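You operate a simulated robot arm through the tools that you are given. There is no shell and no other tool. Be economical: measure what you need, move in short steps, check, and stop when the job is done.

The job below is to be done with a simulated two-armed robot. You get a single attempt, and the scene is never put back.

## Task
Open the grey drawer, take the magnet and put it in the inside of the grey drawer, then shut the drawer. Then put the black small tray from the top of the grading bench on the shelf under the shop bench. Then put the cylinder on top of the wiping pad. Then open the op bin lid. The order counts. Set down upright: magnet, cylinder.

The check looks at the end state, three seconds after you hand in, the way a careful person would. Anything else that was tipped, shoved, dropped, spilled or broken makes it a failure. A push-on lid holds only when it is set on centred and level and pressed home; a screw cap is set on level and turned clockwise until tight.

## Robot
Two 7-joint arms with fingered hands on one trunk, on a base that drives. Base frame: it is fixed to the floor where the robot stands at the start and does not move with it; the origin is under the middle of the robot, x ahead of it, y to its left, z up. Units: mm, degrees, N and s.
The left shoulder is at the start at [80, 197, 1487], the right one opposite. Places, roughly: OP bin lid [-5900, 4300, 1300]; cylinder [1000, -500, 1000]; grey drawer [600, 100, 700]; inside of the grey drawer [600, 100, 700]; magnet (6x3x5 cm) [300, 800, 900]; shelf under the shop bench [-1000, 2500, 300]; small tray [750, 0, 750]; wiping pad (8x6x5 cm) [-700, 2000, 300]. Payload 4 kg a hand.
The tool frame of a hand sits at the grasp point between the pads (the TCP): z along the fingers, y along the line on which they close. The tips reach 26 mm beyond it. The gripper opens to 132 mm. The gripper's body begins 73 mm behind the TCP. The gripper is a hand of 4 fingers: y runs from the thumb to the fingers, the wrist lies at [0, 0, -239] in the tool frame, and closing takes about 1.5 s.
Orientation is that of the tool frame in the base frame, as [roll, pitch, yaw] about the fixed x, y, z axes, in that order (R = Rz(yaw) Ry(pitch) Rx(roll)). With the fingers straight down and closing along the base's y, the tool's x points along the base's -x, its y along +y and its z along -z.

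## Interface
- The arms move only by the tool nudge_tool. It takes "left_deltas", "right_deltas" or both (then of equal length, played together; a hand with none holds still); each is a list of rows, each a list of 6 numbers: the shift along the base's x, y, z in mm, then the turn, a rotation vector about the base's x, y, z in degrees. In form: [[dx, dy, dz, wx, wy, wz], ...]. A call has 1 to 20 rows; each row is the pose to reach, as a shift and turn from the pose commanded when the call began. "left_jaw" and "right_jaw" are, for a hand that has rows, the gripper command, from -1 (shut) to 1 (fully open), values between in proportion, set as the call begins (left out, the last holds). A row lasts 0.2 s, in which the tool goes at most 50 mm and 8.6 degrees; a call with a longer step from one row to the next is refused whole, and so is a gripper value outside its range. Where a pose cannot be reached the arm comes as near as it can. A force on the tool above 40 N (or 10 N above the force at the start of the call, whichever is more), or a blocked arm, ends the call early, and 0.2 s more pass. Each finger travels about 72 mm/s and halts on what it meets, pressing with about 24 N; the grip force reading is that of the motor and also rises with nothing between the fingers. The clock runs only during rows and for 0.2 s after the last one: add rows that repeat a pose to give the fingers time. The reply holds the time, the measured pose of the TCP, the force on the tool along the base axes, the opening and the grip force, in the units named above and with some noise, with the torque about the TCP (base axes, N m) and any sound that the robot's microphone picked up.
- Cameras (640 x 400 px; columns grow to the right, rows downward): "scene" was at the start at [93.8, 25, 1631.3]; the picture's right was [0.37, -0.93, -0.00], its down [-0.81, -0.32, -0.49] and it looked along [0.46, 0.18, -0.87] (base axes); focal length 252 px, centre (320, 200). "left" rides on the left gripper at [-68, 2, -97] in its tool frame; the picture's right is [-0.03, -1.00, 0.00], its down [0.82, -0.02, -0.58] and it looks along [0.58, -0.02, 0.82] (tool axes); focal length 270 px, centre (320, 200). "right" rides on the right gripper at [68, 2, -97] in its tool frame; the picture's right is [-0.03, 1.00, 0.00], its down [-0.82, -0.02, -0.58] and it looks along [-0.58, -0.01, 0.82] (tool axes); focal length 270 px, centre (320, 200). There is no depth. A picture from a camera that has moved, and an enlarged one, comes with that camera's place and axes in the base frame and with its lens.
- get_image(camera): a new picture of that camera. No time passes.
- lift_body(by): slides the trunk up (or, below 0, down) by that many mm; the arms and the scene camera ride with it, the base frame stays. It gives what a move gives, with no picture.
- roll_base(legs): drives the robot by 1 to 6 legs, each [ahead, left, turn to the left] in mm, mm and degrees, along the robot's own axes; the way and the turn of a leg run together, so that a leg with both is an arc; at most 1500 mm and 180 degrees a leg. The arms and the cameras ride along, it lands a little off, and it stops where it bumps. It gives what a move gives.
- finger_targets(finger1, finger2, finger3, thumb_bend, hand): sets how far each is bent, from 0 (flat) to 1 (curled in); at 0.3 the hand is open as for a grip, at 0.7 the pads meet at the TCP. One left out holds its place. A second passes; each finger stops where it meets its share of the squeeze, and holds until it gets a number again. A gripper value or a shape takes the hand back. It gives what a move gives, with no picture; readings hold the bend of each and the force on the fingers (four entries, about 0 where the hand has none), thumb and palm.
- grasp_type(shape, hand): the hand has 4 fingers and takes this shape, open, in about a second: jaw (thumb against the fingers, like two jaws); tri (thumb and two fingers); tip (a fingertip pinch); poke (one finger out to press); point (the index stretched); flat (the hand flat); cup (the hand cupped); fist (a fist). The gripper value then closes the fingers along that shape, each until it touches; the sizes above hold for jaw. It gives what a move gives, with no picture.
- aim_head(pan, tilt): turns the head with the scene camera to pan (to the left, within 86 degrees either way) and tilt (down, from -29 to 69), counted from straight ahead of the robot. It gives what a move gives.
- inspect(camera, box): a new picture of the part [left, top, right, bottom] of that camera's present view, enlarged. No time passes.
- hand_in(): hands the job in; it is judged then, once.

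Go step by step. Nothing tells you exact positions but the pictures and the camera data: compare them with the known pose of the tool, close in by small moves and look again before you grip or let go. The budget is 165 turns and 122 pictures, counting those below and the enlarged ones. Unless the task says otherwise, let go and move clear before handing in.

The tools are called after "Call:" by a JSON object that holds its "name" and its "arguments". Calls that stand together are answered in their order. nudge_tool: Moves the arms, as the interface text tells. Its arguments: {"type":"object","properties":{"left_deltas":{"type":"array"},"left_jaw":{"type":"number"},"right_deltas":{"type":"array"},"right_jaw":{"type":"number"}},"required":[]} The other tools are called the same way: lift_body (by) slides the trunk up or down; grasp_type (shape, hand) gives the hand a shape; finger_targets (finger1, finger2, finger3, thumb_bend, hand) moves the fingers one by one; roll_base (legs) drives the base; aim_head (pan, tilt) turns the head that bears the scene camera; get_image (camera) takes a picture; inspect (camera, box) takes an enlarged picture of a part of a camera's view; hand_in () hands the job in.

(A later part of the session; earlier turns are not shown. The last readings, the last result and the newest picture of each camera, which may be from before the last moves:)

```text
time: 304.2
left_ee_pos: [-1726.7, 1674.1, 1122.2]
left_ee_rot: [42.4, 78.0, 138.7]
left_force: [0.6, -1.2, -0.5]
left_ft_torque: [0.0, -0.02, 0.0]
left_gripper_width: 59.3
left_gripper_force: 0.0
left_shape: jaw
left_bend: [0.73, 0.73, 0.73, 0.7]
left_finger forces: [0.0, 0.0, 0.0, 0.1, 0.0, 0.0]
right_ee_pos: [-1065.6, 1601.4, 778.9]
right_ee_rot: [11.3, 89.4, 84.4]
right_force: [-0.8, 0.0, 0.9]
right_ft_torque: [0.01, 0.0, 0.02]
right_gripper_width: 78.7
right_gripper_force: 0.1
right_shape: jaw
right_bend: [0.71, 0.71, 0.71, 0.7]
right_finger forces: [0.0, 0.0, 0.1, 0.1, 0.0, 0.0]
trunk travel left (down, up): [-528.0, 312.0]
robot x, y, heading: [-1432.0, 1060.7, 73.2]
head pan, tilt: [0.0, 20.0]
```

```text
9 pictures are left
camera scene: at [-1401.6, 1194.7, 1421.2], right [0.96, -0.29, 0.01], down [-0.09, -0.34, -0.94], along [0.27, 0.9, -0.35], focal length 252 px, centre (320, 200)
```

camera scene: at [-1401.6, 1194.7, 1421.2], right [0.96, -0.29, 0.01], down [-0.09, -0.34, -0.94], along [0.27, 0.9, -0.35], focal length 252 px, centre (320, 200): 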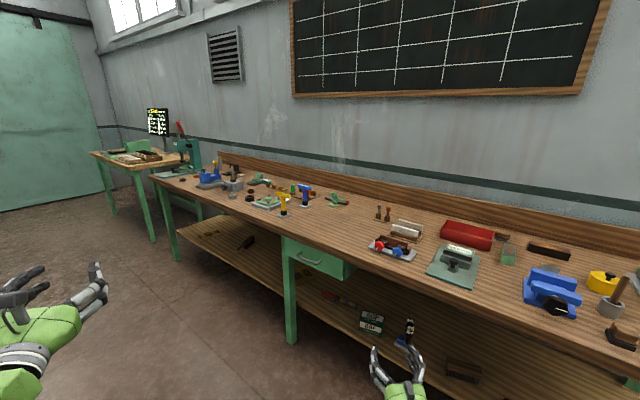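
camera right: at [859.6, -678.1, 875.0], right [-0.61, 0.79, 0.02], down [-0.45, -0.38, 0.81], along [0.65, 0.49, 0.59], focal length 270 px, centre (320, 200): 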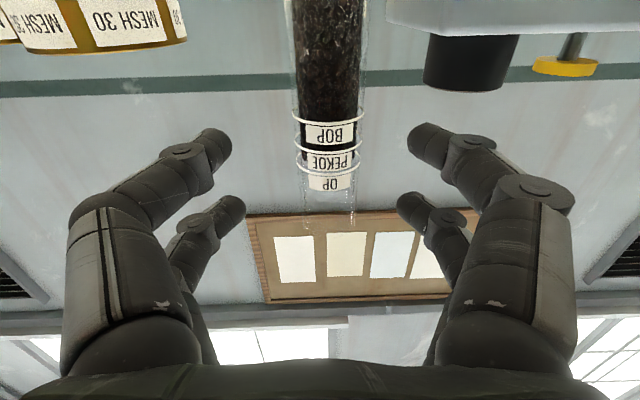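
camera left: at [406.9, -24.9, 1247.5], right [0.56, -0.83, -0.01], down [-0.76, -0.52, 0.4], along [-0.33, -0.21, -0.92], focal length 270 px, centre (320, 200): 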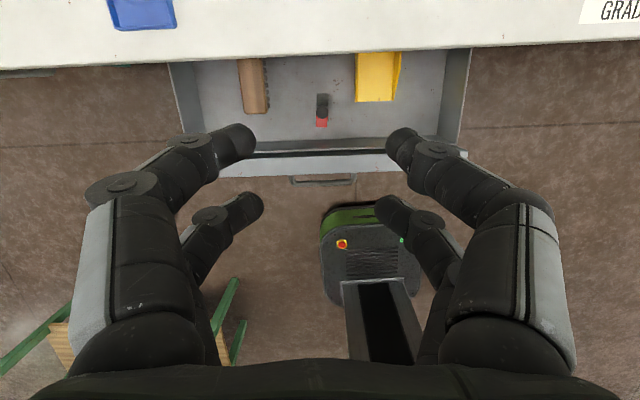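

One leg was too long and was refused. The cylinder is visible standing on the pad. I'll drive with shorter legs.

Call:
{"name": "roll_base", "arguments": {"legs": [[0, 0, 55], [1380, 500, 0], [1380, 500, 0], [1250, 450, 0]]}}

Call:
{"name": "aim_head", "arguments": {"pan": 0, "tilt": 25}}

Call:
{"name": "get_image", "arguments": {"camera": "scene"}}

```text
time: 327.2
left_ee_pos: [-5661.9, 3615.8, 1123.6]
left_ee_rot: [42.5, 77.8, -167.9]
left_force: [-0.1, -0.3, -0.1]
left_ft_torque: [0.0, -0.02, 0.0]
left_gripper_width: 59.2
left_gripper_force: 0.0
left_shape: jaw
left_bend: [0.73, 0.73, 0.73, 0.7]
left_finger forces: [0.0, 0.1, 0.1, 0.0, 0.0, 0.0]
right_ee_pos: [-5212.6, 4099.7, 779.3]
right_ee_rot: [14.2, 89.5, 140.9]
right_force: [0.0, -0.1, 0.5]
right_ft_torque: [0.0, 0.0, -0.02]
right_gripper_width: 78.6
right_gripper_force: 0.0
right_shape: jaw
right_bend: [0.71, 0.71, 0.71, 0.7]
right_finger forces: [0.1, 0.1, 0.1, 0.1, 0.0, 0.0]
trunk travel left (down, up): [-528.0, 312.0]
robot x, y, heading: [-4999.2, 3482.5, 126.5]
head pan, tilt: [0.0, 20.0]
```

```text
time: 327.9
left_ee_pos: [-5663.4, 3615.8, 1123.5]
left_ee_rot: [42.4, 77.9, -167.9]
left_force: [0.0, 0.3, 0.9]
left_ft_torque: [0.0, 0.03, -0.02]
left_gripper_width: 59.3
left_gripper_force: 0.1
left_shape: jaw
left_bend: [0.73, 0.73, 0.73, 0.7]
left_finger forces: [0.0, 0.0, 0.0, 0.1, 0.0, 0.1]
right_ee_pos: [-5210.3, 4101.2, 780.0]
right_ee_rot: [14.3, 89.5, 141.0]
right_force: [-0.8, 0.1, -0.6]
right_ft_torque: [0.0, 0.0, 0.02]
right_gripper_width: 78.7
right_gripper_force: 0.0
right_shape: jaw
right_bend: [0.71, 0.71, 0.71, 0.7]
right_finger forces: [0.1, 0.1, 0.0, 0.0, 0.0, 0.0]
trunk travel left (down, up): [-528.0, 312.0]
robot x, y, heading: [-4994.8, 3483.5, 126.6]
head pan, tilt: [0.0, 25.0]
```

```text
8 pictures are left
camera scene: at [-5083.0, 3587.6, 1412.9], right [0.8, 0.6, 0.01], down [0.26, -0.34, -0.9], along [-0.53, 0.73, -0.43], focal length 252 px, centre (320, 200)
```

scene: 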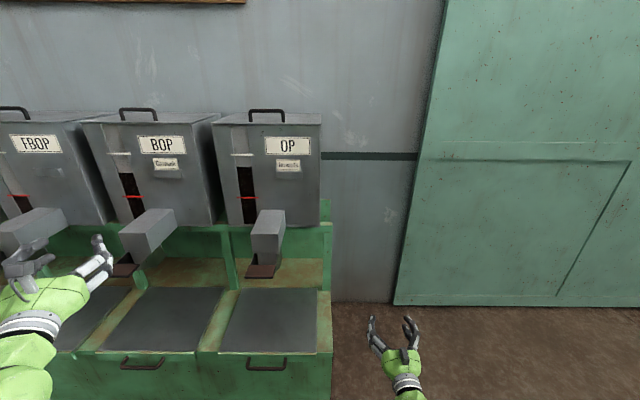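

The OP bin is the rightmost one, with a lid and bail handle on top. I'll enlarge it.

Call:
{"name": "inspect", "arguments": {"camera": "scene", "box": [190, 90, 350, 190]}}

```text
4.00 times, centred on (270, 140) of scene
camera zoom: at [-5083.0, 3587.6, 1412.9], right [0.8, 0.6, 0.01], down [0.26, -0.34, -0.9], along [-0.53, 0.73, -0.43], focal length 1010 px, centre (520, 440)
```

zoom: 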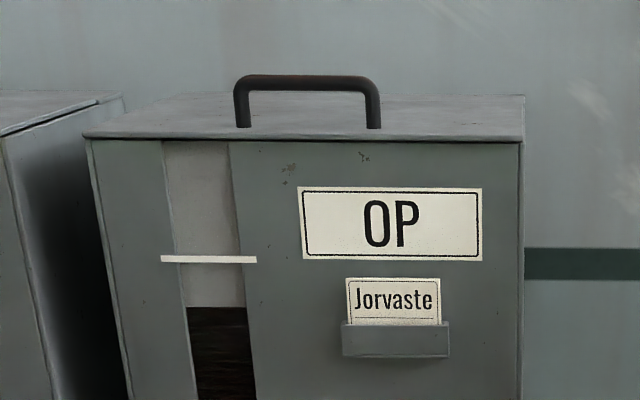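

The lid's handle bar runs along the bin front, and from the front I'd be too far to swing it up. The right side of the OP bin is open, so I'll go round there and face along the bar. From that side I can grip the handle with a downward hand and swing it toward the wall.

Call:
{"name": "roll_base", "arguments": {"legs": [[0, -790, 0], [0, 0, 91.6]]}}

Call:
{"name": "lift_body", "arguments": {"by": 305}}

Call:
{"name": "nudge_tool", "arguments": {"right_deltas": [[10, 0, 29, 5.1, -6.4, 0], [21, 0, 58, 10.1, -12.9, 0], [31, 1, 87, 15.2, -19.3, 0], [41, 1, 116, 20.2, -25.7, 0], [52, 1, 145, 25.3, -32.1, 0], [62, 1, 175, 30.3, -38.6, 0], [72, 2, 204, 35.4, -45, 0], [83, 2, 233, 40.4, -51.4, 0], [93, 2, 262, 45.5, -57.8, 0], [103, 2, 291, 50.5, -64.3, 0], [114, 3, 320, 55.6, -70.7, 0], [114, 3, 320, 55.6, -70.7, 0]], "right_jaw": 0.2}}

Call:
{"name": "roll_base", "arguments": {"legs": [[0, -940, 0]]}}

Call:
{"name": "aim_head", "arguments": {"pan": -8, "tilt": 30}}

Call:
{"name": "get_image", "arguments": {"camera": "scene"}}

```text
time: 336.1
left_ee_pos: [-4443.9, 3285.9, 1123.0]
left_ee_rot: [42.3, 77.9, -74.4]
left_force: [-0.5, 0.6, 0.1]
left_ft_torque: [-0.01, -0.01, 0.02]
left_gripper_width: 59.3
left_gripper_force: 0.0
left_shape: jaw
left_bend: [0.73, 0.73, 0.73, 0.7]
left_finger forces: [0.0, 0.0, 0.0, 0.1, 0.1, 0.0]
right_ee_pos: [-4956.1, 3706.9, 779.0]
right_ee_rot: [14.8, 89.4, -125.2]
right_force: [-1.1, -0.1, 0.1]
right_ft_torque: [0.01, 0.01, 0.02]
right_gripper_width: 78.7
right_gripper_force: 0.1
right_shape: jaw
right_bend: [0.71, 0.71, 0.71, 0.7]
right_finger forces: [0.0, 0.1, 0.0, 0.0, 0.0, 0.0]
trunk travel left (down, up): [-528.0, 312.0]
robot x, y, heading: [-4353.8, 3957.6, -140.1]
head pan, tilt: [0.0, 25.0]
```

```text
time: 339.2
left_ee_pos: [-4442.2, 3299.2, 1437.2]
left_ee_rot: [41.0, 77.2, -76.0]
left_force: [-0.8, -0.6, 0.1]
left_ft_torque: [0.01, 0.03, 0.02]
left_gripper_width: 59.2
left_gripper_force: 0.0
left_shape: jaw
left_bend: [0.73, 0.73, 0.73, 0.7]
left_finger forces: [0.1, 0.1, 0.0, 0.0, 0.0, 0.1]
right_ee_pos: [-4954.6, 3716.2, 1088.0]
right_ee_rot: [30.6, 88.9, -109.4]
right_force: [0.3, -0.8, 0.7]
right_ft_torque: [0.0, -0.01, -0.03]
right_gripper_width: 78.7
right_gripper_force: 0.1
right_shape: jaw
right_bend: [0.71, 0.71, 0.71, 0.7]
right_finger forces: [0.0, 0.0, 0.1, 0.0, 0.0, 0.0]
trunk travel left (down, up): [-833.0, 7.0]
robot x, y, heading: [-4353.3, 3957.2, -140.2]
head pan, tilt: [0.0, 25.0]
```

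```text
time: 341.8
left_ee_pos: [-4443.1, 3297.0, 1437.3]
left_ee_rot: [41.1, 77.3, -75.6]
left_force: [-0.3, -0.4, 0.7]
left_ft_torque: [0.0, 0.01, -0.02]
left_gripper_width: 59.2
left_gripper_force: 0.0
left_shape: jaw
left_bend: [0.73, 0.73, 0.73, 0.7]
left_finger forces: [0.0, 0.0, 0.1, 0.1, 0.1, 0.0]
right_ee_pos: [-4911.6, 3636.8, 1316.8]
right_ee_rot: [178.1, 1.0, 37.5]
right_force: [-0.1, -0.5, -0.1]
right_ft_torque: [0.01, -0.02, 0.03]
right_gripper_width: 78.9
right_gripper_force: 0.1
right_shape: jaw
right_bend: [0.71, 0.71, 0.71, 0.7]
right_finger forces: [0.0, 0.0, 0.0, 0.1, 0.0, 0.0]
right hand out of reach, approached as far as the arm can: row 2, 9, 10, 11, 12
trunk travel left (down, up): [-833.0, 7.0]
robot x, y, heading: [-4352.6, 3959.8, -140.0]
head pan, tilt: [0.0, 25.0]
```

```text
time: 346.7
left_ee_pos: [-5043.0, 4016.2, 1436.4]
left_ee_rot: [40.8, 77.3, -75.2]
left_force: [0.2, -0.8, -0.5]
left_ft_torque: [-0.01, 0.0, 0.02]
left_gripper_width: 59.5
left_gripper_force: 0.0
left_shape: jaw
left_bend: [0.73, 0.73, 0.73, 0.7]
left_finger forces: [0.0, 0.0, 0.0, 0.0, 0.1, 0.1]
right_ee_pos: [-5517.4, 4348.5, 1317.4]
right_ee_rot: [178.2, 1.3, 38.3]
right_force: [-0.2, -0.7, -0.6]
right_ft_torque: [0.01, -0.01, -0.02]
right_gripper_width: 78.7
right_gripper_force: 0.1
right_shape: jaw
right_bend: [0.71, 0.71, 0.71, 0.7]
right_finger forces: [0.0, 0.0, 0.0, 0.0, 0.0, 0.0]
trunk travel left (down, up): [-833.0, 7.0]
robot x, y, heading: [-4964.4, 4677.9, -139.0]
head pan, tilt: [0.0, 25.0]
```

```text
time: 347.4
left_ee_pos: [-5044.1, 4015.1, 1437.0]
left_ee_rot: [40.9, 77.2, -75.2]
left_force: [0.4, 0.4, 0.9]
left_ft_torque: [-0.05, -0.03, 0.01]
left_gripper_width: 59.3
left_gripper_force: 0.1
left_shape: jaw
left_bend: [0.73, 0.73, 0.73, 0.7]
left_finger forces: [0.0, 0.1, 0.0, 0.0, 0.0, 0.0]
right_ee_pos: [-5517.5, 4349.1, 1317.9]
right_ee_rot: [178.0, 1.2, 38.3]
right_force: [-0.5, 0.3, 0.0]
right_ft_torque: [-0.01, 0.03, -0.02]
right_gripper_width: 78.7
right_gripper_force: 0.0
right_shape: jaw
right_bend: [0.71, 0.71, 0.71, 0.7]
right_finger forces: [0.0, 0.0, 0.0, 0.0, 0.0, 0.0]
trunk travel left (down, up): [-833.0, 7.0]
robot x, y, heading: [-4964.7, 4679.2, -139.2]
head pan, tilt: [-8.0, 30.0]
```

```text
6 pictures are left
camera scene: at [-5061.3, 4610.0, 1711.2], right [-0.54, 0.84, 0.0], down [0.42, 0.27, -0.87], along [-0.73, -0.47, -0.5], focal length 252 px, centre (320, 200)
```

scene: 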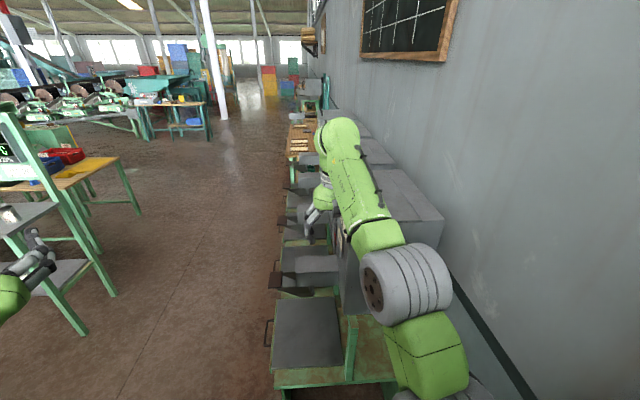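

The lid top is at z≈1270, with its bar near s≈-6938, n≈-1958, z≈1308. The hand's open fingers can slide along either side of the bar, so I'll align sideways, move part of the way in, and check with the wrist camera.

Call:
{"name": "roll_base", "arguments": {"legs": [[0, -75, -2.6], [120, 0, 0]]}}

Call:
{"name": "get_image", "arguments": {"camera": "right"}}

```text
time: 349.3
left_ee_pos: [-5203.0, 4006.7, 1438.4]
left_ee_rot: [39.1, 77.3, -79.5]
left_force: [0.3, 0.6, -0.2]
left_ft_torque: [0.05, 0.0, -0.06]
left_gripper_width: 59.3
left_gripper_force: 0.0
left_shape: jaw
left_bend: [0.73, 0.73, 0.73, 0.7]
left_finger forces: [0.1, 0.1, 0.0, 0.1, 0.0, 0.0]
right_ee_pos: [-5663.3, 4360.7, 1323.0]
right_ee_rot: [178.2, 1.8, 35.8]
right_force: [0.5, 0.7, 0.6]
right_ft_torque: [-0.01, 0.07, 0.01]
right_gripper_width: 79.2
right_gripper_force: 0.0
right_shape: jaw
right_bend: [0.71, 0.71, 0.71, 0.7]
right_finger forces: [0.0, 0.0, 0.0, 0.1, 0.0, 0.0]
trunk travel left (down, up): [-833.0, 7.0]
robot x, y, heading: [-5106.1, 4662.1, -141.8]
head pan, tilt: [-8.0, 30.0]
```

```text
5 pictures are left
camera right: at [-5606.9, 4402.4, 1417.9], right [0.56, -0.82, 0.03], down [-0.67, -0.44, 0.6], along [-0.48, -0.36, -0.8], focal length 270 px, centre (320, 200)
```

right: 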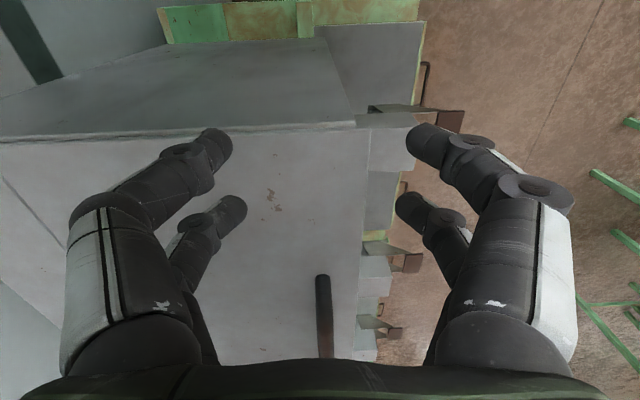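

The bar is dead centre between the fingers. I'll drive forward 135 mm along it, lower a little, and close.

Call:
{"name": "roll_base", "arguments": {"legs": [[135, 0, 0]]}}

Call:
{"name": "lift_body", "arguments": {"by": -6}}

Call:
{"name": "nudge_tool", "arguments": {"right_deltas": [[0, 0, 0, 0, 0, 0], [0, 0, 0, 0, 0, 0], [0, 0, 0, 0, 0, 0], [0, 0, 0, 0, 0, 0], [0, 0, 0, 0, 0, 0], [0, 0, 0, 0, 0, 0]], "right_jaw": -1}}

Call:
{"name": "get_image", "arguments": {"camera": "right"}}

```text
time: 350.6
left_ee_pos: [-5307.1, 3926.9, 1441.6]
left_ee_rot: [39.2, 77.1, -79.2]
left_force: [0.7, 0.5, -0.1]
left_ft_torque: [-0.02, -0.01, -0.05]
left_gripper_width: 59.5
left_gripper_force: 0.0
left_shape: jaw
left_bend: [0.73, 0.73, 0.73, 0.7]
left_finger forces: [0.1, 0.1, 0.1, 0.1, 0.0, 0.1]
right_ee_pos: [-5767.2, 4278.8, 1322.5]
right_ee_rot: [178.1, 1.7, 36.0]
right_force: [-0.2, 0.5, 0.1]
right_ft_torque: [0.01, 0.04, 0.01]
right_gripper_width: 78.8
right_gripper_force: 0.0
right_shape: jaw
right_bend: [0.71, 0.71, 0.71, 0.7]
right_finger forces: [0.1, 0.0, 0.0, 0.1, 0.1, 0.0]
trunk travel left (down, up): [-833.0, 7.0]
robot x, y, heading: [-5209.3, 4579.6, -141.8]
head pan, tilt: [-8.0, 30.0]
```

```text
time: 351.1
left_ee_pos: [-5311.6, 3923.4, 1433.2]
left_ee_rot: [40.4, 77.1, -77.9]
left_force: [0.2, 0.3, 0.1]
left_ft_torque: [-0.01, 0.02, -0.05]
left_gripper_width: 59.0
left_gripper_force: 0.0
left_shape: jaw
left_bend: [0.73, 0.73, 0.73, 0.7]
left_finger forces: [0.0, 0.0, 0.0, 0.0, 0.0, 0.0]
right_ee_pos: [-5771.3, 4274.4, 1314.4]
right_ee_rot: [178.1, 1.4, 36.0]
right_force: [0.1, -0.7, 0.1]
right_ft_torque: [0.01, 0.01, 0.04]
right_gripper_width: 78.9
right_gripper_force: 0.2
right_shape: jaw
right_bend: [0.71, 0.71, 0.71, 0.7]
right_finger forces: [0.1, 0.1, 0.0, 0.0, 0.0, 0.1]
trunk travel left (down, up): [-827.0, 13.0]
robot x, y, heading: [-5206.1, 4581.0, -141.6]
head pan, tilt: [-8.0, 30.0]
```

```text
time: 352.5
left_ee_pos: [-5311.1, 3923.6, 1432.1]
left_ee_rot: [40.3, 77.2, -78.1]
left_force: [0.1, 0.4, 0.6]
left_ft_torque: [0.02, 0.01, 0.0]
left_gripper_width: 59.1
left_gripper_force: 0.0
left_shape: jaw
left_bend: [0.73, 0.73, 0.73, 0.7]
left_finger forces: [0.1, 0.0, 0.0, 0.1, 0.1, 0.1]
right_ee_pos: [-5770.1, 4273.9, 1314.3]
right_ee_rot: [178.1, 1.4, 36.0]
right_force: [9.1, 4.6, -3.8]
right_ft_torque: [0.1, -0.28, -0.1]
right_gripper_width: 0.0
right_gripper_force: 24.2
right_shape: jaw
right_bend: [0.7, 0.62, 0.66, 0.71]
right_finger forces: [0.1, 0.0, 0.0, 0.0, 0.0, 0.0]
trunk travel left (down, up): [-827.0, 13.0]
robot x, y, heading: [-5206.7, 4580.5, -141.7]
head pan, tilt: [-8.0, 30.0]
```

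```text
4 pictures are left
camera right: at [-5714.9, 4318.0, 1409.3], right [0.57, -0.82, 0.04], down [-0.67, -0.44, 0.6], along [-0.48, -0.36, -0.8], focal length 270 px, centre (320, 200)
```

right: 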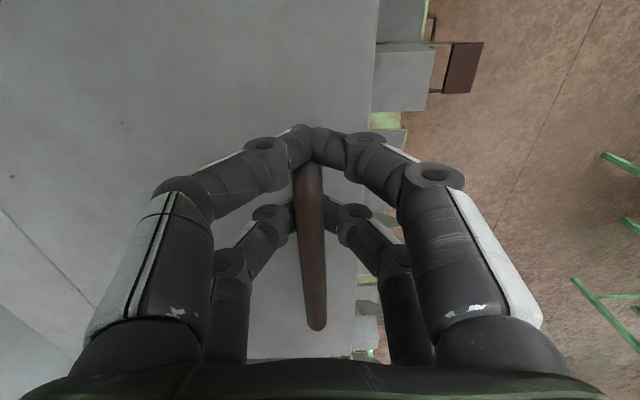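

The fingers have closed underneath the bar, like a hook. I'll lift along the hinge arc to about 50° and watch the forces.

Call:
{"name": "nudge_tool", "arguments": {"right_deltas": [[-3, 4, 22, 0, 0, 0], [-7, 8, 43, 0, 0, 0], [-12, 15, 64, 0, 0, 0], [-18, 22, 83, 0, 0, 0], [-25, 32, 102, 0, 0, 0], [-33, 42, 120, 0, 0, 0], [-42, 54, 136, 0, 0, 0], [-52, 66, 151, 0, 0, 0], [-62, 80, 165, 0, 0, 0], [-74, 94, 177, 0, 0, 0], [-74, 94, 177, 0, 0, 0]]}}

Call:
{"name": "get_image", "arguments": {"camera": "right"}}

```text
time: 352.9
left_ee_pos: [-5311.2, 3927.8, 1434.1]
left_ee_rot: [40.0, 77.1, -78.4]
left_force: [-1.0, 0.0, 0.0]
left_ft_torque: [-0.02, 0.03, 0.03]
left_gripper_width: 59.3
left_gripper_force: 0.1
left_shape: jaw
left_bend: [0.73, 0.73, 0.73, 0.7]
left_finger forces: [0.0, 0.0, 0.0, 0.1, 0.0, 0.0]
right_ee_pos: [-5771.6, 4275.1, 1319.8]
right_ee_rot: [177.5, 0.9, 35.9]
right_force: [24.9, 19.5, 0.3]
right_ft_torque: [0.36, -0.54, -0.18]
right_gripper_width: 0.2
right_gripper_force: 24.2
right_shape: jaw
right_bend: [0.7, 0.62, 0.66, 0.71]
right_finger forces: [0.0, 0.0, 0.1, 0.0, 0.1, 0.1]
right hand out of reach, approached as far as the arm can: row 1
trunk travel left (down, up): [-827.0, 13.0]
robot x, y, heading: [-5210.0, 4582.4, -141.7]
head pan, tilt: [-8.0, 30.0]
stopped in row 1 (right hand): the force on the tool passed its limit at 43 N (the readings are from after the stop); the commanded pose is now the measured one
```

```text
3 pictures are left
camera right: at [-5716.4, 4318.1, 1416.2], right [0.56, -0.82, 0.04], down [-0.68, -0.43, 0.59], along [-0.47, -0.36, -0.81], focal length 270 px, centre (320, 200)
```

right: 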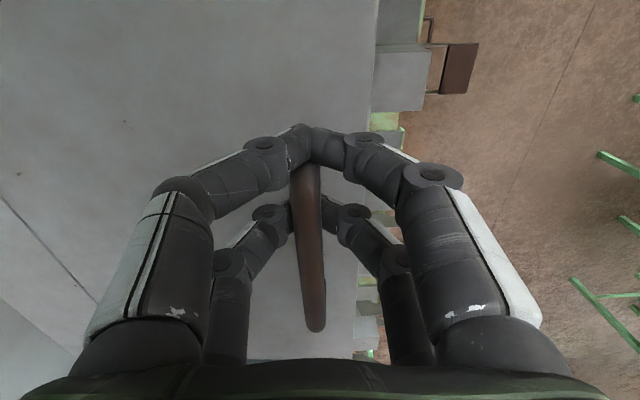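

The arm couldn't rise with the wrist so high and pushed along the bar instead. I'll open, slide back off the handle, and re-pitch the hand to 45° so the wrist sits lower and has room to lift.

Call:
{"name": "nudge_tool", "arguments": {"right_deltas": [[0, 0, 0, 0, 0, 0], [0, 0, 0, 0, 0, 0], [0, 0, 0, 0, 0, 0], [0, 0, 0, 0, 0, 0], [0, 0, 0, 0, 0, 0], [0, 0, 0, 0, 0, 0]], "right_jaw": 0.2}}

Call:
{"name": "roll_base", "arguments": {"legs": [[-230, 0, 0]]}}

Call:
{"name": "nudge_tool", "arguments": {"right_deltas": [[-8, -6, -5, -3.5, 4.4, 0], [-16, -12, -5, -7, 8.9, 0], [-24, -19, -5, -10.4, 13.3, 0], [-32, -25, -5, -13.9, 17.7, 0], [-40, -31, -5, -17.4, 22.1, 0], [-48, -37, 0, -20.9, 26.6, 0], [-56, -44, 0, -24.3, 31, 0], [-64, -50, 0, -27.8, 35.4, 0], [-64, -50, 0, -27.8, 35.4, 0]]}}

Call:
{"name": "nudge_tool", "arguments": {"right_deltas": [[0, 0, 20, 0, 0, 0], [0, 0, 40, 0, 0, 0], [0, 0, 60, 0, 0, 0], [0, 0, 40, 0, 0, 0], [0, 0, 20, 0, 0, 0], [0, 0, 0, 0, 0, 0], [0, 0, 0, 0, 0, 0]]}}

```text
time: 354.2
left_ee_pos: [-5315.1, 3921.8, 1431.5]
left_ee_rot: [41.0, 77.1, -77.4]
left_force: [-0.3, -1.0, 0.6]
left_ft_torque: [0.0, -0.01, 0.0]
left_gripper_width: 59.3
left_gripper_force: 0.1
left_shape: jaw
left_bend: [0.73, 0.73, 0.73, 0.7]
left_finger forces: [0.1, 0.0, 0.0, 0.0, 0.0, 0.0]
right_ee_pos: [-5777.5, 4270.0, 1318.1]
right_ee_rot: [177.8, 0.9, 35.8]
right_force: [0.8, 0.6, -0.4]
right_ft_torque: [0.04, -0.04, -0.03]
right_gripper_width: 78.9
right_gripper_force: 0.1
right_shape: jaw
right_bend: [0.71, 0.71, 0.71, 0.7]
right_finger forces: [0.0, 0.0, 0.0, 0.1, 0.0, 0.0]
trunk travel left (down, up): [-827.0, 13.0]
robot x, y, heading: [-5206.9, 4581.4, -141.6]
head pan, tilt: [-8.0, 30.0]
```

```text
time: 356.0
left_ee_pos: [-5136.7, 4061.4, 1429.7]
left_ee_rot: [42.1, 77.3, -76.2]
left_force: [0.2, -0.9, 0.9]
left_ft_torque: [-0.02, 0.02, 0.04]
left_gripper_width: 59.2
left_gripper_force: 0.0
left_shape: jaw
left_bend: [0.73, 0.73, 0.73, 0.7]
left_finger forces: [0.0, 0.0, 0.0, 0.1, 0.0, 0.1]
right_ee_pos: [-5601.1, 4409.3, 1314.5]
right_ee_rot: [177.8, 0.6, 36.2]
right_force: [-0.5, -0.5, 0.4]
right_ft_torque: [0.02, 0.02, 0.0]
right_gripper_width: 78.4
right_gripper_force: 0.1
right_shape: jaw
right_bend: [0.71, 0.71, 0.71, 0.7]
right_finger forces: [0.1, 0.0, 0.1, 0.0, 0.0, 0.0]
trunk travel left (down, up): [-827.0, 13.0]
robot x, y, heading: [-5028.3, 4724.9, -141.4]
head pan, tilt: [-8.0, 30.0]
```

```text
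time: 358.0
left_ee_pos: [-5133.4, 4064.8, 1430.5]
left_ee_rot: [40.9, 77.2, -77.2]
left_force: [0.5, 0.1, -0.8]
left_ft_torque: [0.05, -0.04, 0.01]
left_gripper_width: 59.2
left_gripper_force: 0.1
left_shape: jaw
left_bend: [0.73, 0.73, 0.73, 0.7]
left_finger forces: [0.0, 0.0, 0.1, 0.0, 0.0, 0.0]
right_ee_pos: [-5659.6, 4361.9, 1317.5]
right_ee_rot: [175.6, 46.0, 35.3]
right_force: [0.8, -0.3, -0.2]
right_ft_torque: [0.0, -0.01, 0.01]
right_gripper_width: 78.9
right_gripper_force: 0.1
right_shape: jaw
right_bend: [0.71, 0.71, 0.71, 0.7]
right_finger forces: [0.0, 0.0, 0.1, 0.0, 0.0, 0.0]
trunk travel left (down, up): [-827.0, 13.0]
robot x, y, heading: [-5026.9, 4723.2, -141.1]
head pan, tilt: [-8.0, 30.0]
```

```text
time: 359.6
left_ee_pos: [-5131.2, 4065.2, 1431.8]
left_ee_rot: [40.8, 77.2, -77.3]
left_force: [0.0, -0.2, 0.4]
left_ft_torque: [-0.01, -0.01, 0.0]
left_gripper_width: 59.4
left_gripper_force: 0.0
left_shape: jaw
left_bend: [0.73, 0.73, 0.73, 0.7]
left_finger forces: [0.0, 0.0, 0.1, 0.1, 0.1, 0.0]
right_ee_pos: [-5658.3, 4362.1, 1317.8]
right_ee_rot: [175.7, 46.0, 35.1]
right_force: [-0.3, -0.1, 0.0]
right_ft_torque: [0.01, 0.01, -0.03]
right_gripper_width: 78.8
right_gripper_force: 0.0
right_shape: jaw
right_bend: [0.71, 0.71, 0.71, 0.7]
right_finger forces: [0.0, 0.0, 0.1, 0.0, 0.0, 0.1]
trunk travel left (down, up): [-827.0, 13.0]
robot x, y, heading: [-5023.2, 4725.4, -141.6]
head pan, tilt: [-8.0, 30.0]
```

This posture has vertical freedom and is still aligned with the bar. I'll drive in 164 mm, close, and check that it's hooked.

Call:
{"name": "nudge_tool", "arguments": {"right_deltas": [[0, 0, 4, 0, 0, 0], [0, 0, 4, 0, 0, 0]]}}

Call:
{"name": "roll_base", "arguments": {"legs": [[164, 0, 0]]}}

Call:
{"name": "nudge_tool", "arguments": {"right_deltas": [[0, 0, 0, 0, 0, 0], [0, 0, 0, 0, 0, 0], [0, 0, 0, 0, 0, 0], [0, 0, 0, 0, 0, 0], [0, 0, 0, 0, 0, 0], [0, 0, 0, 0, 0, 0]], "right_jaw": -1}}

Call:
{"name": "nudge_tool", "arguments": {"right_deltas": [[-2, 2, 15, 0, 0, 0], [-5, 6, 34, 0, 0, 0], [-9, 11, 54, 0, 0, 0], [-9, 11, 54, 0, 0, 0]]}}

Call:
{"name": "get_image", "arguments": {"camera": "right"}}

```text
time: 360.2
left_ee_pos: [-5131.3, 4065.1, 1432.1]
left_ee_rot: [40.9, 77.2, -77.4]
left_force: [-0.5, 0.8, -0.1]
left_ft_torque: [-0.03, -0.04, -0.01]
left_gripper_width: 59.2
left_gripper_force: 0.1
left_shape: jaw
left_bend: [0.73, 0.73, 0.73, 0.7]
left_finger forces: [0.1, 0.0, 0.0, 0.1, 0.0, 0.0]
right_ee_pos: [-5659.9, 4361.6, 1322.4]
right_ee_rot: [175.7, 45.8, 35.2]
right_force: [0.8, 1.6, 0.6]
right_ft_torque: [-0.01, 0.0, -0.01]
right_gripper_width: 78.7
right_gripper_force: 0.0
right_shape: jaw
right_bend: [0.71, 0.71, 0.71, 0.7]
right_finger forces: [0.0, 0.0, 0.0, 0.0, 0.0, 0.0]
trunk travel left (down, up): [-827.0, 13.0]
robot x, y, heading: [-5023.3, 4721.5, -141.7]
head pan, tilt: [-8.0, 30.0]
```

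```text
time: 361.6
left_ee_pos: [-5256.6, 3966.2, 1433.7]
left_ee_rot: [40.2, 77.0, -78.2]
left_force: [1.5, -0.1, -0.2]
left_ft_torque: [0.02, -0.05, 0.02]
left_gripper_width: 59.3
left_gripper_force: 0.1
left_shape: jaw
left_bend: [0.73, 0.73, 0.73, 0.7]
left_finger forces: [0.0, 0.1, 0.1, 0.0, 0.1, 0.0]
right_ee_pos: [-5784.1, 4261.7, 1325.2]
right_ee_rot: [175.7, 46.1, 35.2]
right_force: [0.7, 0.2, -0.2]
right_ft_torque: [0.01, 0.02, -0.01]
right_gripper_width: 78.6
right_gripper_force: 0.1
right_shape: jaw
right_bend: [0.71, 0.71, 0.71, 0.7]
right_finger forces: [0.1, 0.1, 0.0, 0.0, 0.0, 0.0]
trunk travel left (down, up): [-827.0, 13.0]
robot x, y, heading: [-5156.3, 4622.6, -141.6]
head pan, tilt: [-8.0, 30.0]
```

```text
time: 363.0
left_ee_pos: [-5262.1, 3962.9, 1432.7]
left_ee_rot: [41.1, 77.2, -77.2]
left_force: [0.0, -0.2, -0.6]
left_ft_torque: [0.0, -0.02, 0.01]
left_gripper_width: 59.2
left_gripper_force: 0.1
left_shape: jaw
left_bend: [0.73, 0.73, 0.73, 0.7]
left_finger forces: [0.1, 0.0, 0.0, 0.0, 0.0, 0.1]
right_ee_pos: [-5788.7, 4259.5, 1322.4]
right_ee_rot: [175.7, 46.0, 35.1]
right_force: [-0.9, 3.2, -3.5]
right_ft_torque: [-0.19, 0.28, -0.07]
right_gripper_width: 3.4
right_gripper_force: 24.0
right_shape: jaw
right_bend: [0.63, 0.63, 0.72, 0.71]
right_finger forces: [19.6, 0.0, 0.0, 0.0, 20.6, 0.0]
trunk travel left (down, up): [-827.0, 13.0]
robot x, y, heading: [-5157.2, 4621.5, -141.2]
head pan, tilt: [-8.0, 30.0]
```

```text
time: 364.0
left_ee_pos: [-5264.5, 3965.5, 1432.2]
left_ee_rot: [41.4, 77.1, -76.9]
left_force: [0.7, 1.0, 0.2]
left_ft_torque: [-0.02, 0.03, -0.01]
left_gripper_width: 59.3
left_gripper_force: 0.1
left_shape: jaw
left_bend: [0.73, 0.73, 0.73, 0.7]
left_finger forces: [0.0, 0.0, 0.0, 0.1, 0.0, 0.0]
right_ee_pos: [-5800.5, 4274.8, 1375.4]
right_ee_rot: [175.6, 45.9, 35.1]
right_force: [-3.2, 12.0, -11.1]
right_ft_torque: [-0.22, 0.26, -0.29]
right_gripper_width: 3.1
right_gripper_force: 24.1
right_shape: jaw
right_bend: [0.63, 0.63, 0.72, 0.71]
right_finger forces: [18.1, 0.0, 0.1, 0.1, 28.0, 0.0]
trunk travel left (down, up): [-827.0, 13.0]
robot x, y, heading: [-5156.8, 4622.9, -141.4]
head pan, tilt: [-8.0, 30.0]
```

```text
2 pictures are left
camera right: at [-5707.2, 4346.1, 1394.3], right [0.6, -0.8, 0.07], down [-0.17, -0.04, 0.99], along [-0.78, -0.61, -0.15], focal length 270 px, centre (320, 200)
```

right: 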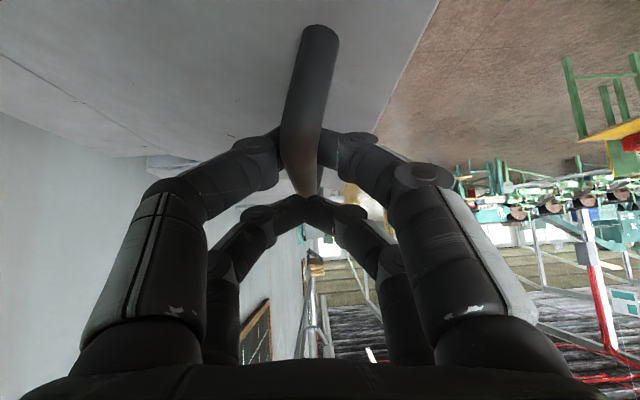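

The lid is lifting: the hand rose 53 mm carrying about 11 N. I'll continue along the arc with the hand rolling along with it, up to about 70°.

Call:
{"name": "nudge_tool", "arguments": {"right_deltas": [[-8.6, 11, 24, -3.1, -2.5, 0], [-15.4, 19.7, 42, -5.5, -4.3, 0], [-23, 29.5, 58, -7.9, -6.2, 0], [-31.7, 40.6, 73, -9.5, -7.4, 0], [-41.3, 52.8, 87, -11.8, -9.2, 0], [-51, 65.4, 99, -14.2, -11.1, 0], [-61.6, 78.8, 111, -15.8, -12.3, 0], [-73, 93.4, 121, -17.3, -13.6, 0], [-85, 108.7, 129, -19.7, -15.4, 0], [-96.7, 123.7, 135, -22.1, -17.2, 0], [-109.3, 139.9, 139.6, -23.6, -18.5, 0], [-109.3, 139.9, 139.6, -23.6, -18.5, 0]]}}

```text
time: 365.3
left_ee_pos: [-5263.2, 3966.2, 1432.9]
left_ee_rot: [41.1, 77.1, -77.3]
left_force: [0.1, -0.1, -0.3]
left_ft_torque: [0.01, 0.03, 0.0]
left_gripper_width: 59.5
left_gripper_force: 0.1
left_shape: jaw
left_bend: [0.73, 0.73, 0.73, 0.7]
left_finger forces: [0.0, 0.0, 0.0, 0.1, 0.0, 0.1]
right_ee_pos: [-5844.2, 4332.7, 1459.5]
right_ee_rot: [154.4, 42.3, 19.6]
right_force: [0.6, 15.4, -17.9]
right_ft_torque: [-0.04, 0.1, -0.04]
right_gripper_width: 5.5
right_gripper_force: 23.8
right_shape: jaw
right_bend: [0.63, 0.63, 0.72, 0.73]
right_finger forces: [15.6, 0.0, 0.0, 0.0, 36.0, 0.1]
trunk travel left (down, up): [-827.0, 13.0]
robot x, y, heading: [-5157.7, 4620.8, -141.5]
head pan, tilt: [-8.0, 30.0]
stopped in row 6 (right hand): the force on the tool passed its limit at 41 N (the readings are from after the stop); the commanded pose is now the measured one
```

It stopped at about 42° because my arc radius was a little large. Refitting puts the hinge at s≈-7149, z≈1270 with radius ≈230, so I'll continue on the tighter arc.

Call:
{"name": "nudge_tool", "arguments": {"right_deltas": [[-6, 8, 3, -1, -0.8, 0], [-12.8, 16.3, 7.9, -2.4, -1.8, 0], [-18, 23, 12, -3.6, -2.8, 0], [-23.6, 30.2, 17, -4.7, -3.7, 0], [-29, 37, 21, -6, -4.6, 0], [-34.9, 44.7, 24.7, -7.1, -5.5, 0], [-46.6, 59.7, 30.4, -9.5, -7.4, 0], [-58.5, 74.9, 35, -11.8, -9.2, 0], [-70.7, 90.5, 37.4, -14.2, -11.1, 0], [-70.7, 90.5, 37.4, -14.2, -11.1, 0]]}}

```text
time: 366.5
left_ee_pos: [-5262.0, 3965.6, 1433.3]
left_ee_rot: [40.8, 77.1, -77.4]
left_force: [0.5, -0.4, -0.1]
left_ft_torque: [-0.03, 0.03, -0.02]
left_gripper_width: 59.4
left_gripper_force: 0.0
left_shape: jaw
left_bend: [0.73, 0.73, 0.73, 0.7]
left_finger forces: [0.1, 0.0, 0.0, 0.0, 0.0, 0.1]
right_ee_pos: [-5870.3, 4366.9, 1479.1]
right_ee_rot: [145.5, 39.4, 13.9]
right_force: [4.0, 10.4, -14.7]
right_ft_torque: [-0.18, 0.18, -0.09]
right_gripper_width: 4.9
right_gripper_force: 24.5
right_shape: jaw
right_bend: [0.64, 0.63, 0.72, 0.73]
right_finger forces: [16.8, 0.1, 0.0, 0.0, 35.9, 0.0]
trunk travel left (down, up): [-827.0, 13.0]
robot x, y, heading: [-5157.1, 4619.2, -141.6]
head pan, tilt: [-8.0, 30.0]
stopped in row 5 (right hand): the force on the tool passed its limit at 41 N (the readings are from after the stop); the commanded pose is now the measured one
```

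Now at about 53°. I'll go on more slowly, with a slightly tighter radius.

Call:
{"name": "nudge_tool", "arguments": {"right_deltas": [[-2.5, 3.1, -0.5, -0.8, -0.6, 0], [-4.9, 6.2, -0.6, -1.6, -1.3, 0], [-7.3, 9.3, -0.6, -2.5, -2, 0], [-9.7, 12.4, -0.6, -3.3, -2.6, 0], [-12.5, 16, 0.9, -4.1, -3.2, 0], [-15.4, 19.7, 2.3, -5, -3.8, 0], [-18.2, 23.3, 3.8, -5.8, -4.5, 0], [-21.1, 26.9, 5.2, -6.6, -5.1, 0], [-24, 30.7, 6.3, -7.4, -5.8, 0], [-27, 34.4, 7.3, -8.2, -6.4, 0], [-29.9, 38.2, 8.4, -9, -7, 0], [-32.8, 41.9, 9.4, -9.9, -7.7, 0], [-38.7, 49.5, 10.6, -11.3, -8.8, 0], [-44.6, 57.1, 11.8, -12.8, -10, 0], [-50.5, 64.7, 12.3, -14.3, -11.2, 0], [-56.5, 72.3, 12.8, -15.8, -12.3, 0], [-56.5, 72.3, 12.8, -15.8, -12.3, 0]]}}

```text
time: 369.1
left_ee_pos: [-5267.2, 3954.5, 1427.7]
left_ee_rot: [42.7, 77.4, -75.5]
left_force: [0.9, 0.1, 0.9]
left_ft_torque: [-0.01, 0.01, -0.03]
left_gripper_width: 59.1
left_gripper_force: 0.0
left_shape: jaw
left_bend: [0.73, 0.73, 0.73, 0.7]
left_finger forces: [0.0, 0.1, 0.1, 0.1, 0.0, 0.1]
right_ee_pos: [-5869.6, 4399.0, 1478.2]
right_ee_rot: [135.1, 36.0, 6.5]
right_force: [-34.0, -27.7, 3.5]
right_ft_torque: [-0.68, 0.42, -0.76]
right_gripper_width: 1.1
right_gripper_force: 23.6
right_shape: jaw
right_bend: [0.58, 0.61, 0.73, 0.72]
right_finger forces: [50.3, 0.1, 0.1, 0.0, 23.2, 0.1]
right hand out of reach, approached as far as the arm can: row 7, 8, 9, 10, 11, 12
trunk travel left (down, up): [-827.0, 13.0]
robot x, y, heading: [-5155.0, 4623.6, -141.2]
head pan, tilt: [-8.0, 30.0]
stopped in row 12 (right hand): the force on the tool passed its limit at 94 N (the readings are from after the stop); the commanded pose is now the measured one
```

The arm reached its limit and is pulling along the bar. Only sideways travel is needed from here, so I'll use the base: forward 21 mm to relieve, trunk up slightly, then strafe toward the wall.

Call:
{"name": "roll_base", "arguments": {"legs": [[21, 0, 0]]}}

Call:
{"name": "lift_body", "arguments": {"by": 8}}

Call:
{"name": "roll_base", "arguments": {"legs": [[0, -30, 0]]}}

```text
time: 369.9
left_ee_pos: [-5275.6, 3953.4, 1432.4]
left_ee_rot: [40.7, 77.1, -77.6]
left_force: [-0.1, 0.1, -0.3]
left_ft_torque: [0.02, -0.01, 0.02]
left_gripper_width: 59.5
left_gripper_force: 0.1
left_shape: jaw
left_bend: [0.73, 0.73, 0.73, 0.7]
left_finger forces: [0.0, 0.0, 0.0, 0.1, 0.1, 0.0]
right_ee_pos: [-5875.5, 4398.8, 1481.4]
right_ee_rot: [134.3, 36.0, 6.3]
right_force: [13.5, 12.7, -22.0]
right_ft_torque: [0.16, -0.19, 0.07]
right_gripper_width: 4.0
right_gripper_force: 24.1
right_shape: jaw
right_bend: [0.63, 0.61, 0.73, 0.73]
right_finger forces: [21.4, 0.1, 0.0, 0.0, 30.3, 0.0]
trunk travel left (down, up): [-827.0, 13.0]
robot x, y, heading: [-5172.5, 4609.2, -141.6]
head pan, tilt: [-8.0, 30.0]
```

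```text
time: 370.4
left_ee_pos: [-5277.5, 3952.6, 1441.5]
left_ee_rot: [40.9, 77.1, -77.7]
left_force: [0.2, 0.0, 0.3]
left_ft_torque: [-0.03, 0.02, 0.0]
left_gripper_width: 59.1
left_gripper_force: 0.2
left_shape: jaw
left_bend: [0.73, 0.73, 0.73, 0.7]
left_finger forces: [0.0, 0.1, 0.0, 0.0, 0.0, 0.0]
right_ee_pos: [-5877.1, 4400.2, 1482.6]
right_ee_rot: [134.6, 34.8, 6.3]
right_force: [5.3, 7.8, -13.4]
right_ft_torque: [0.0, 0.06, -0.05]
right_gripper_width: 5.0
right_gripper_force: 23.9
right_shape: jaw
right_bend: [0.63, 0.61, 0.73, 0.73]
right_finger forces: [0.0, 0.1, 0.0, 0.1, 27.4, 0.0]
trunk travel left (down, up): [-835.0, 5.0]
robot x, y, heading: [-5173.5, 4609.1, -141.7]
head pan, tilt: [-8.0, 30.0]
stopped: the force on the tool passed its limit at 41 N (the readings are from after the stop); the commanded pose is now the measured one
```

```text
time: 371.3
left_ee_pos: [-5290.7, 3968.6, 1438.1]
left_ee_rot: [40.1, 77.5, -78.2]
left_force: [-0.4, -0.6, 0.0]
left_ft_torque: [0.01, 0.0, 0.01]
left_gripper_width: 59.3
left_gripper_force: 0.0
left_shape: jaw
left_bend: [0.73, 0.73, 0.73, 0.7]
left_finger forces: [0.0, 0.0, 0.0, 0.0, 0.0, 0.1]
right_ee_pos: [-5888.8, 4412.7, 1486.4]
right_ee_rot: [135.0, 35.1, 6.8]
right_force: [13.3, 10.1, -18.5]
right_ft_torque: [0.01, -0.15, -0.05]
right_gripper_width: 4.3
right_gripper_force: 24.0
right_shape: jaw
right_bend: [0.63, 0.61, 0.73, 0.73]
right_finger forces: [20.2, 0.0, 0.0, 0.0, 29.9, 0.0]
trunk travel left (down, up): [-835.0, 5.0]
robot x, y, heading: [-5186.4, 4631.8, -141.4]
head pan, tilt: [-8.0, 30.0]
```

It's at about 65° with modest forces, so I'll keep strafing in small steps.

Call:
{"name": "roll_base", "arguments": {"legs": [[0, -35, 0]]}}

Call:
{"name": "roll_base", "arguments": {"legs": [[0, -35, 0]]}}

```text
time: 372.0
left_ee_pos: [-5290.7, 3974.1, 1438.3]
left_ee_rot: [39.5, 77.6, -78.6]
left_force: [-0.8, -0.6, -0.7]
left_ft_torque: [-0.03, -0.02, 0.0]
left_gripper_width: 59.2
left_gripper_force: 0.1
left_shape: jaw
left_bend: [0.73, 0.73, 0.73, 0.7]
left_finger forces: [0.1, 0.0, 0.1, 0.0, 0.0, 0.1]
right_ee_pos: [-5887.9, 4412.6, 1486.1]
right_ee_rot: [135.0, 35.2, 7.4]
right_force: [-0.3, 3.6, -17.3]
right_ft_torque: [-0.14, 0.16, 0.0]
right_gripper_width: 4.2
right_gripper_force: 24.0
right_shape: jaw
right_bend: [0.63, 0.61, 0.73, 0.73]
right_finger forces: [20.2, 0.0, 0.0, 0.0, 29.4, 0.0]
trunk travel left (down, up): [-835.0, 5.0]
robot x, y, heading: [-5198.6, 4638.5, -141.6]
head pan, tilt: [-8.0, 30.0]
stopped in leg 1: the robot was blocked; the commanded pose is now the measured one
```

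```text
time: 372.8
left_ee_pos: [-5290.4, 3981.1, 1436.1]
left_ee_rot: [38.7, 77.7, -78.9]
left_force: [0.0, -0.4, -0.4]
left_ft_torque: [0.04, -0.02, -0.01]
left_gripper_width: 59.3
left_gripper_force: 0.0
left_shape: jaw
left_bend: [0.73, 0.73, 0.73, 0.7]
left_finger forces: [0.0, 0.0, 0.0, 0.0, 0.0, 0.0]
right_ee_pos: [-5885.3, 4412.8, 1486.9]
right_ee_rot: [135.2, 35.2, 8.2]
right_force: [-4.1, 1.2, -24.0]
right_ft_torque: [-0.17, 0.16, -0.02]
right_gripper_width: 4.1
right_gripper_force: 23.5
right_shape: jaw
right_bend: [0.63, 0.61, 0.73, 0.73]
right_finger forces: [21.6, 0.0, 0.0, 0.0, 31.5, 0.0]
trunk travel left (down, up): [-835.0, 5.0]
robot x, y, heading: [-5202.2, 4650.5, -141.1]
head pan, tilt: [-8.0, 30.0]
stopped in leg 1: the robot was blocked; the commanded pose is now the measured one
```

The wrist, leaning toward the wall, appears to be touching it. I'll roll the hand back upright about 25° while holding the bar, then continue.

Call:
{"name": "nudge_tool", "arguments": {"right_deltas": [[0, 0, 0, 3.2, 2.5, 0], [0, 0, 0, 6.3, 4.9, 0], [0, 0, 0, 9.5, 7.4, 0], [0, 0, 0, 12.6, 9.9, 0], [0, 0, 0, 15.8, 12.3, 0], [0, 0, 0, 19.7, 15.4, 0], [0, 0, 0, 19.7, 15.4, 0]]}}

Call:
{"name": "roll_base", "arguments": {"legs": [[0, -25, -0.5]]}}

```text
time: 374.4
left_ee_pos: [-5299.9, 3987.3, 1438.1]
left_ee_rot: [40.3, 77.3, -77.7]
left_force: [0.4, 0.0, 0.1]
left_ft_torque: [0.0, 0.0, 0.0]
left_gripper_width: 59.3
left_gripper_force: 0.0
left_shape: jaw
left_bend: [0.73, 0.73, 0.73, 0.7]
left_finger forces: [0.0, 0.0, 0.1, 0.0, 0.0, 0.0]
right_ee_pos: [-5896.5, 4419.6, 1482.8]
right_ee_rot: [165.0, 43.9, 27.3]
right_force: [-1.9, -12.8, 25.3]
right_ft_torque: [-0.85, -1.39, -0.53]
right_gripper_width: 1.7
right_gripper_force: 23.9
right_shape: jaw
right_bend: [0.67, 0.59, 0.74, 0.72]
right_finger forces: [74.9, 0.0, 0.0, 0.1, 32.6, 0.1]
trunk travel left (down, up): [-835.0, 5.0]
robot x, y, heading: [-5199.9, 4650.3, -141.3]
head pan, tilt: [-8.0, 30.0]
```

```text
time: 375.5
left_ee_pos: [-5321.0, 4007.9, 1438.5]
left_ee_rot: [40.4, 77.5, -77.8]
left_force: [-0.1, 1.0, 0.8]
left_ft_torque: [-0.01, -0.01, 0.01]
left_gripper_width: 59.2
left_gripper_force: 0.0
left_shape: jaw
left_bend: [0.73, 0.73, 0.73, 0.7]
left_finger forces: [0.0, 0.0, 0.1, 0.1, 0.1, 0.1]
right_ee_pos: [-5910.3, 4442.2, 1485.1]
right_ee_rot: [164.5, 44.0, 26.8]
right_force: [4.5, -8.8, 4.0]
right_ft_torque: [-0.76, -1.51, -0.29]
right_gripper_width: 0.0
right_gripper_force: 23.7
right_shape: jaw
right_bend: [0.62, 0.59, 0.74, 0.71]
right_finger forces: [79.9, 0.0, 0.1, 0.0, 28.0, 0.0]
trunk travel left (down, up): [-835.0, 5.0]
robot x, y, heading: [-5217.9, 4673.8, -141.3]
head pan, tilt: [-8.0, 30.0]
stopped in leg 1: the force on the tool passed its limit at 43 N (the readings are from after the stop); the commanded pose is now the measured one
```

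The lid is at roughly 75°, and the tangential holding force has been near zero throughout, so the hinge seems to hold itself. I'll free only the thumb on the wall side and slide the fingers up out of the gap, so as not to push the lid shut.

Call:
{"name": "finger_targets", "arguments": {"hand": "right", "thumb_bend": 0.35}}

Call:
{"name": "nudge_tool", "arguments": {"right_deltas": [[1, -2, 10, 0, 0, 0], [3, -4, 22, 0, 0, 0], [5, -6, 35, 0, 0, 0], [7, -9, 50, 0, 0, 0], [10, -13, 68, 0, 0, 0], [12, -16, 85, 0, 0, 0], [12, -16, 85, 0, 0, 0]]}}

```text
time: 376.5
left_ee_pos: [-5322.2, 4008.9, 1439.0]
left_ee_rot: [40.5, 77.4, -78.0]
left_force: [0.2, -0.7, 0.3]
left_ft_torque: [0.01, 0.0, 0.01]
left_gripper_width: 59.2
left_gripper_force: 0.1
left_shape: jaw
left_bend: [0.73, 0.73, 0.73, 0.7]
left_finger forces: [0.0, 0.0, 0.0, 0.0, 0.0, 0.0]
right_ee_pos: [-5913.8, 4446.0, 1486.3]
right_ee_rot: [164.7, 44.2, 26.8]
right_force: [-2.8, -9.7, 20.3]
right_ft_torque: [-0.95, -1.81, 0.21]
right_gripper_width: 49.8
right_gripper_force: 49.4
right_shape: fingers
right_bend: [0.56, 0.59, 0.74, 0.35]
right_finger forces: [98.0, 0.1, 0.0, 0.1, 0.0, 0.0]
trunk travel left (down, up): [-835.0, 5.0]
robot x, y, heading: [-5218.4, 4669.0, -141.3]
head pan, tilt: [-8.0, 30.0]
```

```text
time: 377.0
left_ee_pos: [-5322.5, 4010.1, 1439.5]
left_ee_rot: [40.6, 77.3, -77.8]
left_force: [-0.3, 0.1, -1.0]
left_ft_torque: [0.0, 0.01, -0.02]
left_gripper_width: 59.2
left_gripper_force: 0.1
left_shape: jaw
left_bend: [0.73, 0.73, 0.73, 0.7]
left_finger forces: [0.0, 0.0, 0.0, 0.0, 0.0, 0.1]
right_ee_pos: [-5911.8, 4442.0, 1486.8]
right_ee_rot: [164.2, 42.4, 26.6]
right_force: [10.4, 0.3, -10.4]
right_ft_torque: [-0.78, -1.05, 0.67]
right_gripper_width: 46.9
right_gripper_force: 37.3
right_shape: fingers
right_bend: [0.54, 0.59, 0.74, 0.35]
right_finger forces: [74.5, 0.0, 0.1, 0.0, 0.1, 0.1]
trunk travel left (down, up): [-835.0, 5.0]
robot x, y, heading: [-5220.4, 4667.9, -141.3]
head pan, tilt: [-8.0, 30.0]
stopped in row 2 (right hand): the force on the tool passed its limit at 47 N (the readings are from after the stop); the commanded pose is now the measured one
```

The curled fingertips are still catching the bar. I'll relax the front fingers a little and look through the wrist camera.

Call:
{"name": "finger_targets", "arguments": {"hand": "right", "finger1": 0.5, "finger2": 0.5, "finger3": 0.5}}

Call:
{"name": "get_image", "arguments": {"camera": "right"}}

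```text
time: 378.0
left_ee_pos: [-5325.1, 4011.0, 1439.2]
left_ee_rot: [41.0, 77.2, -77.3]
left_force: [0.1, -0.2, 0.3]
left_ft_torque: [0.0, 0.01, 0.02]
left_gripper_width: 59.4
left_gripper_force: 0.0
left_shape: jaw
left_bend: [0.73, 0.73, 0.73, 0.7]
left_finger forces: [0.0, 0.0, 0.0, 0.0, 0.0, 0.0]
right_ee_pos: [-5915.5, 4446.0, 1488.3]
right_ee_rot: [164.3, 42.7, 26.5]
right_force: [-1.1, 0.7, 0.0]
right_ft_torque: [0.0, 0.01, 0.0]
right_gripper_width: 88.4
right_gripper_force: 0.4
right_shape: fingers
right_bend: [0.51, 0.5, 0.5, 0.35]
right_finger forces: [1.2, 0.0, 0.0, 0.0, 0.0, 0.1]
trunk travel left (down, up): [-835.0, 5.0]
robot x, y, heading: [-5216.8, 4670.2, -141.4]
head pan, tilt: [-8.0, 30.0]
```

```text
1 pictures are left
camera right: at [-5825.1, 4517.6, 1510.6], right [0.58, -0.79, 0.21], down [-0.28, 0.05, 0.96], along [-0.77, -0.61, -0.19], focal length 270 px, centre (320, 200)
```

right: 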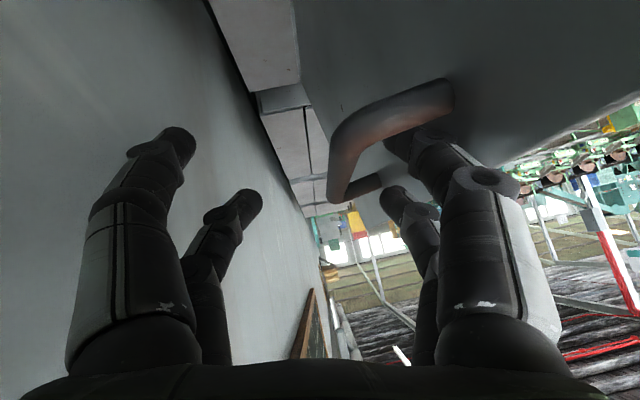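

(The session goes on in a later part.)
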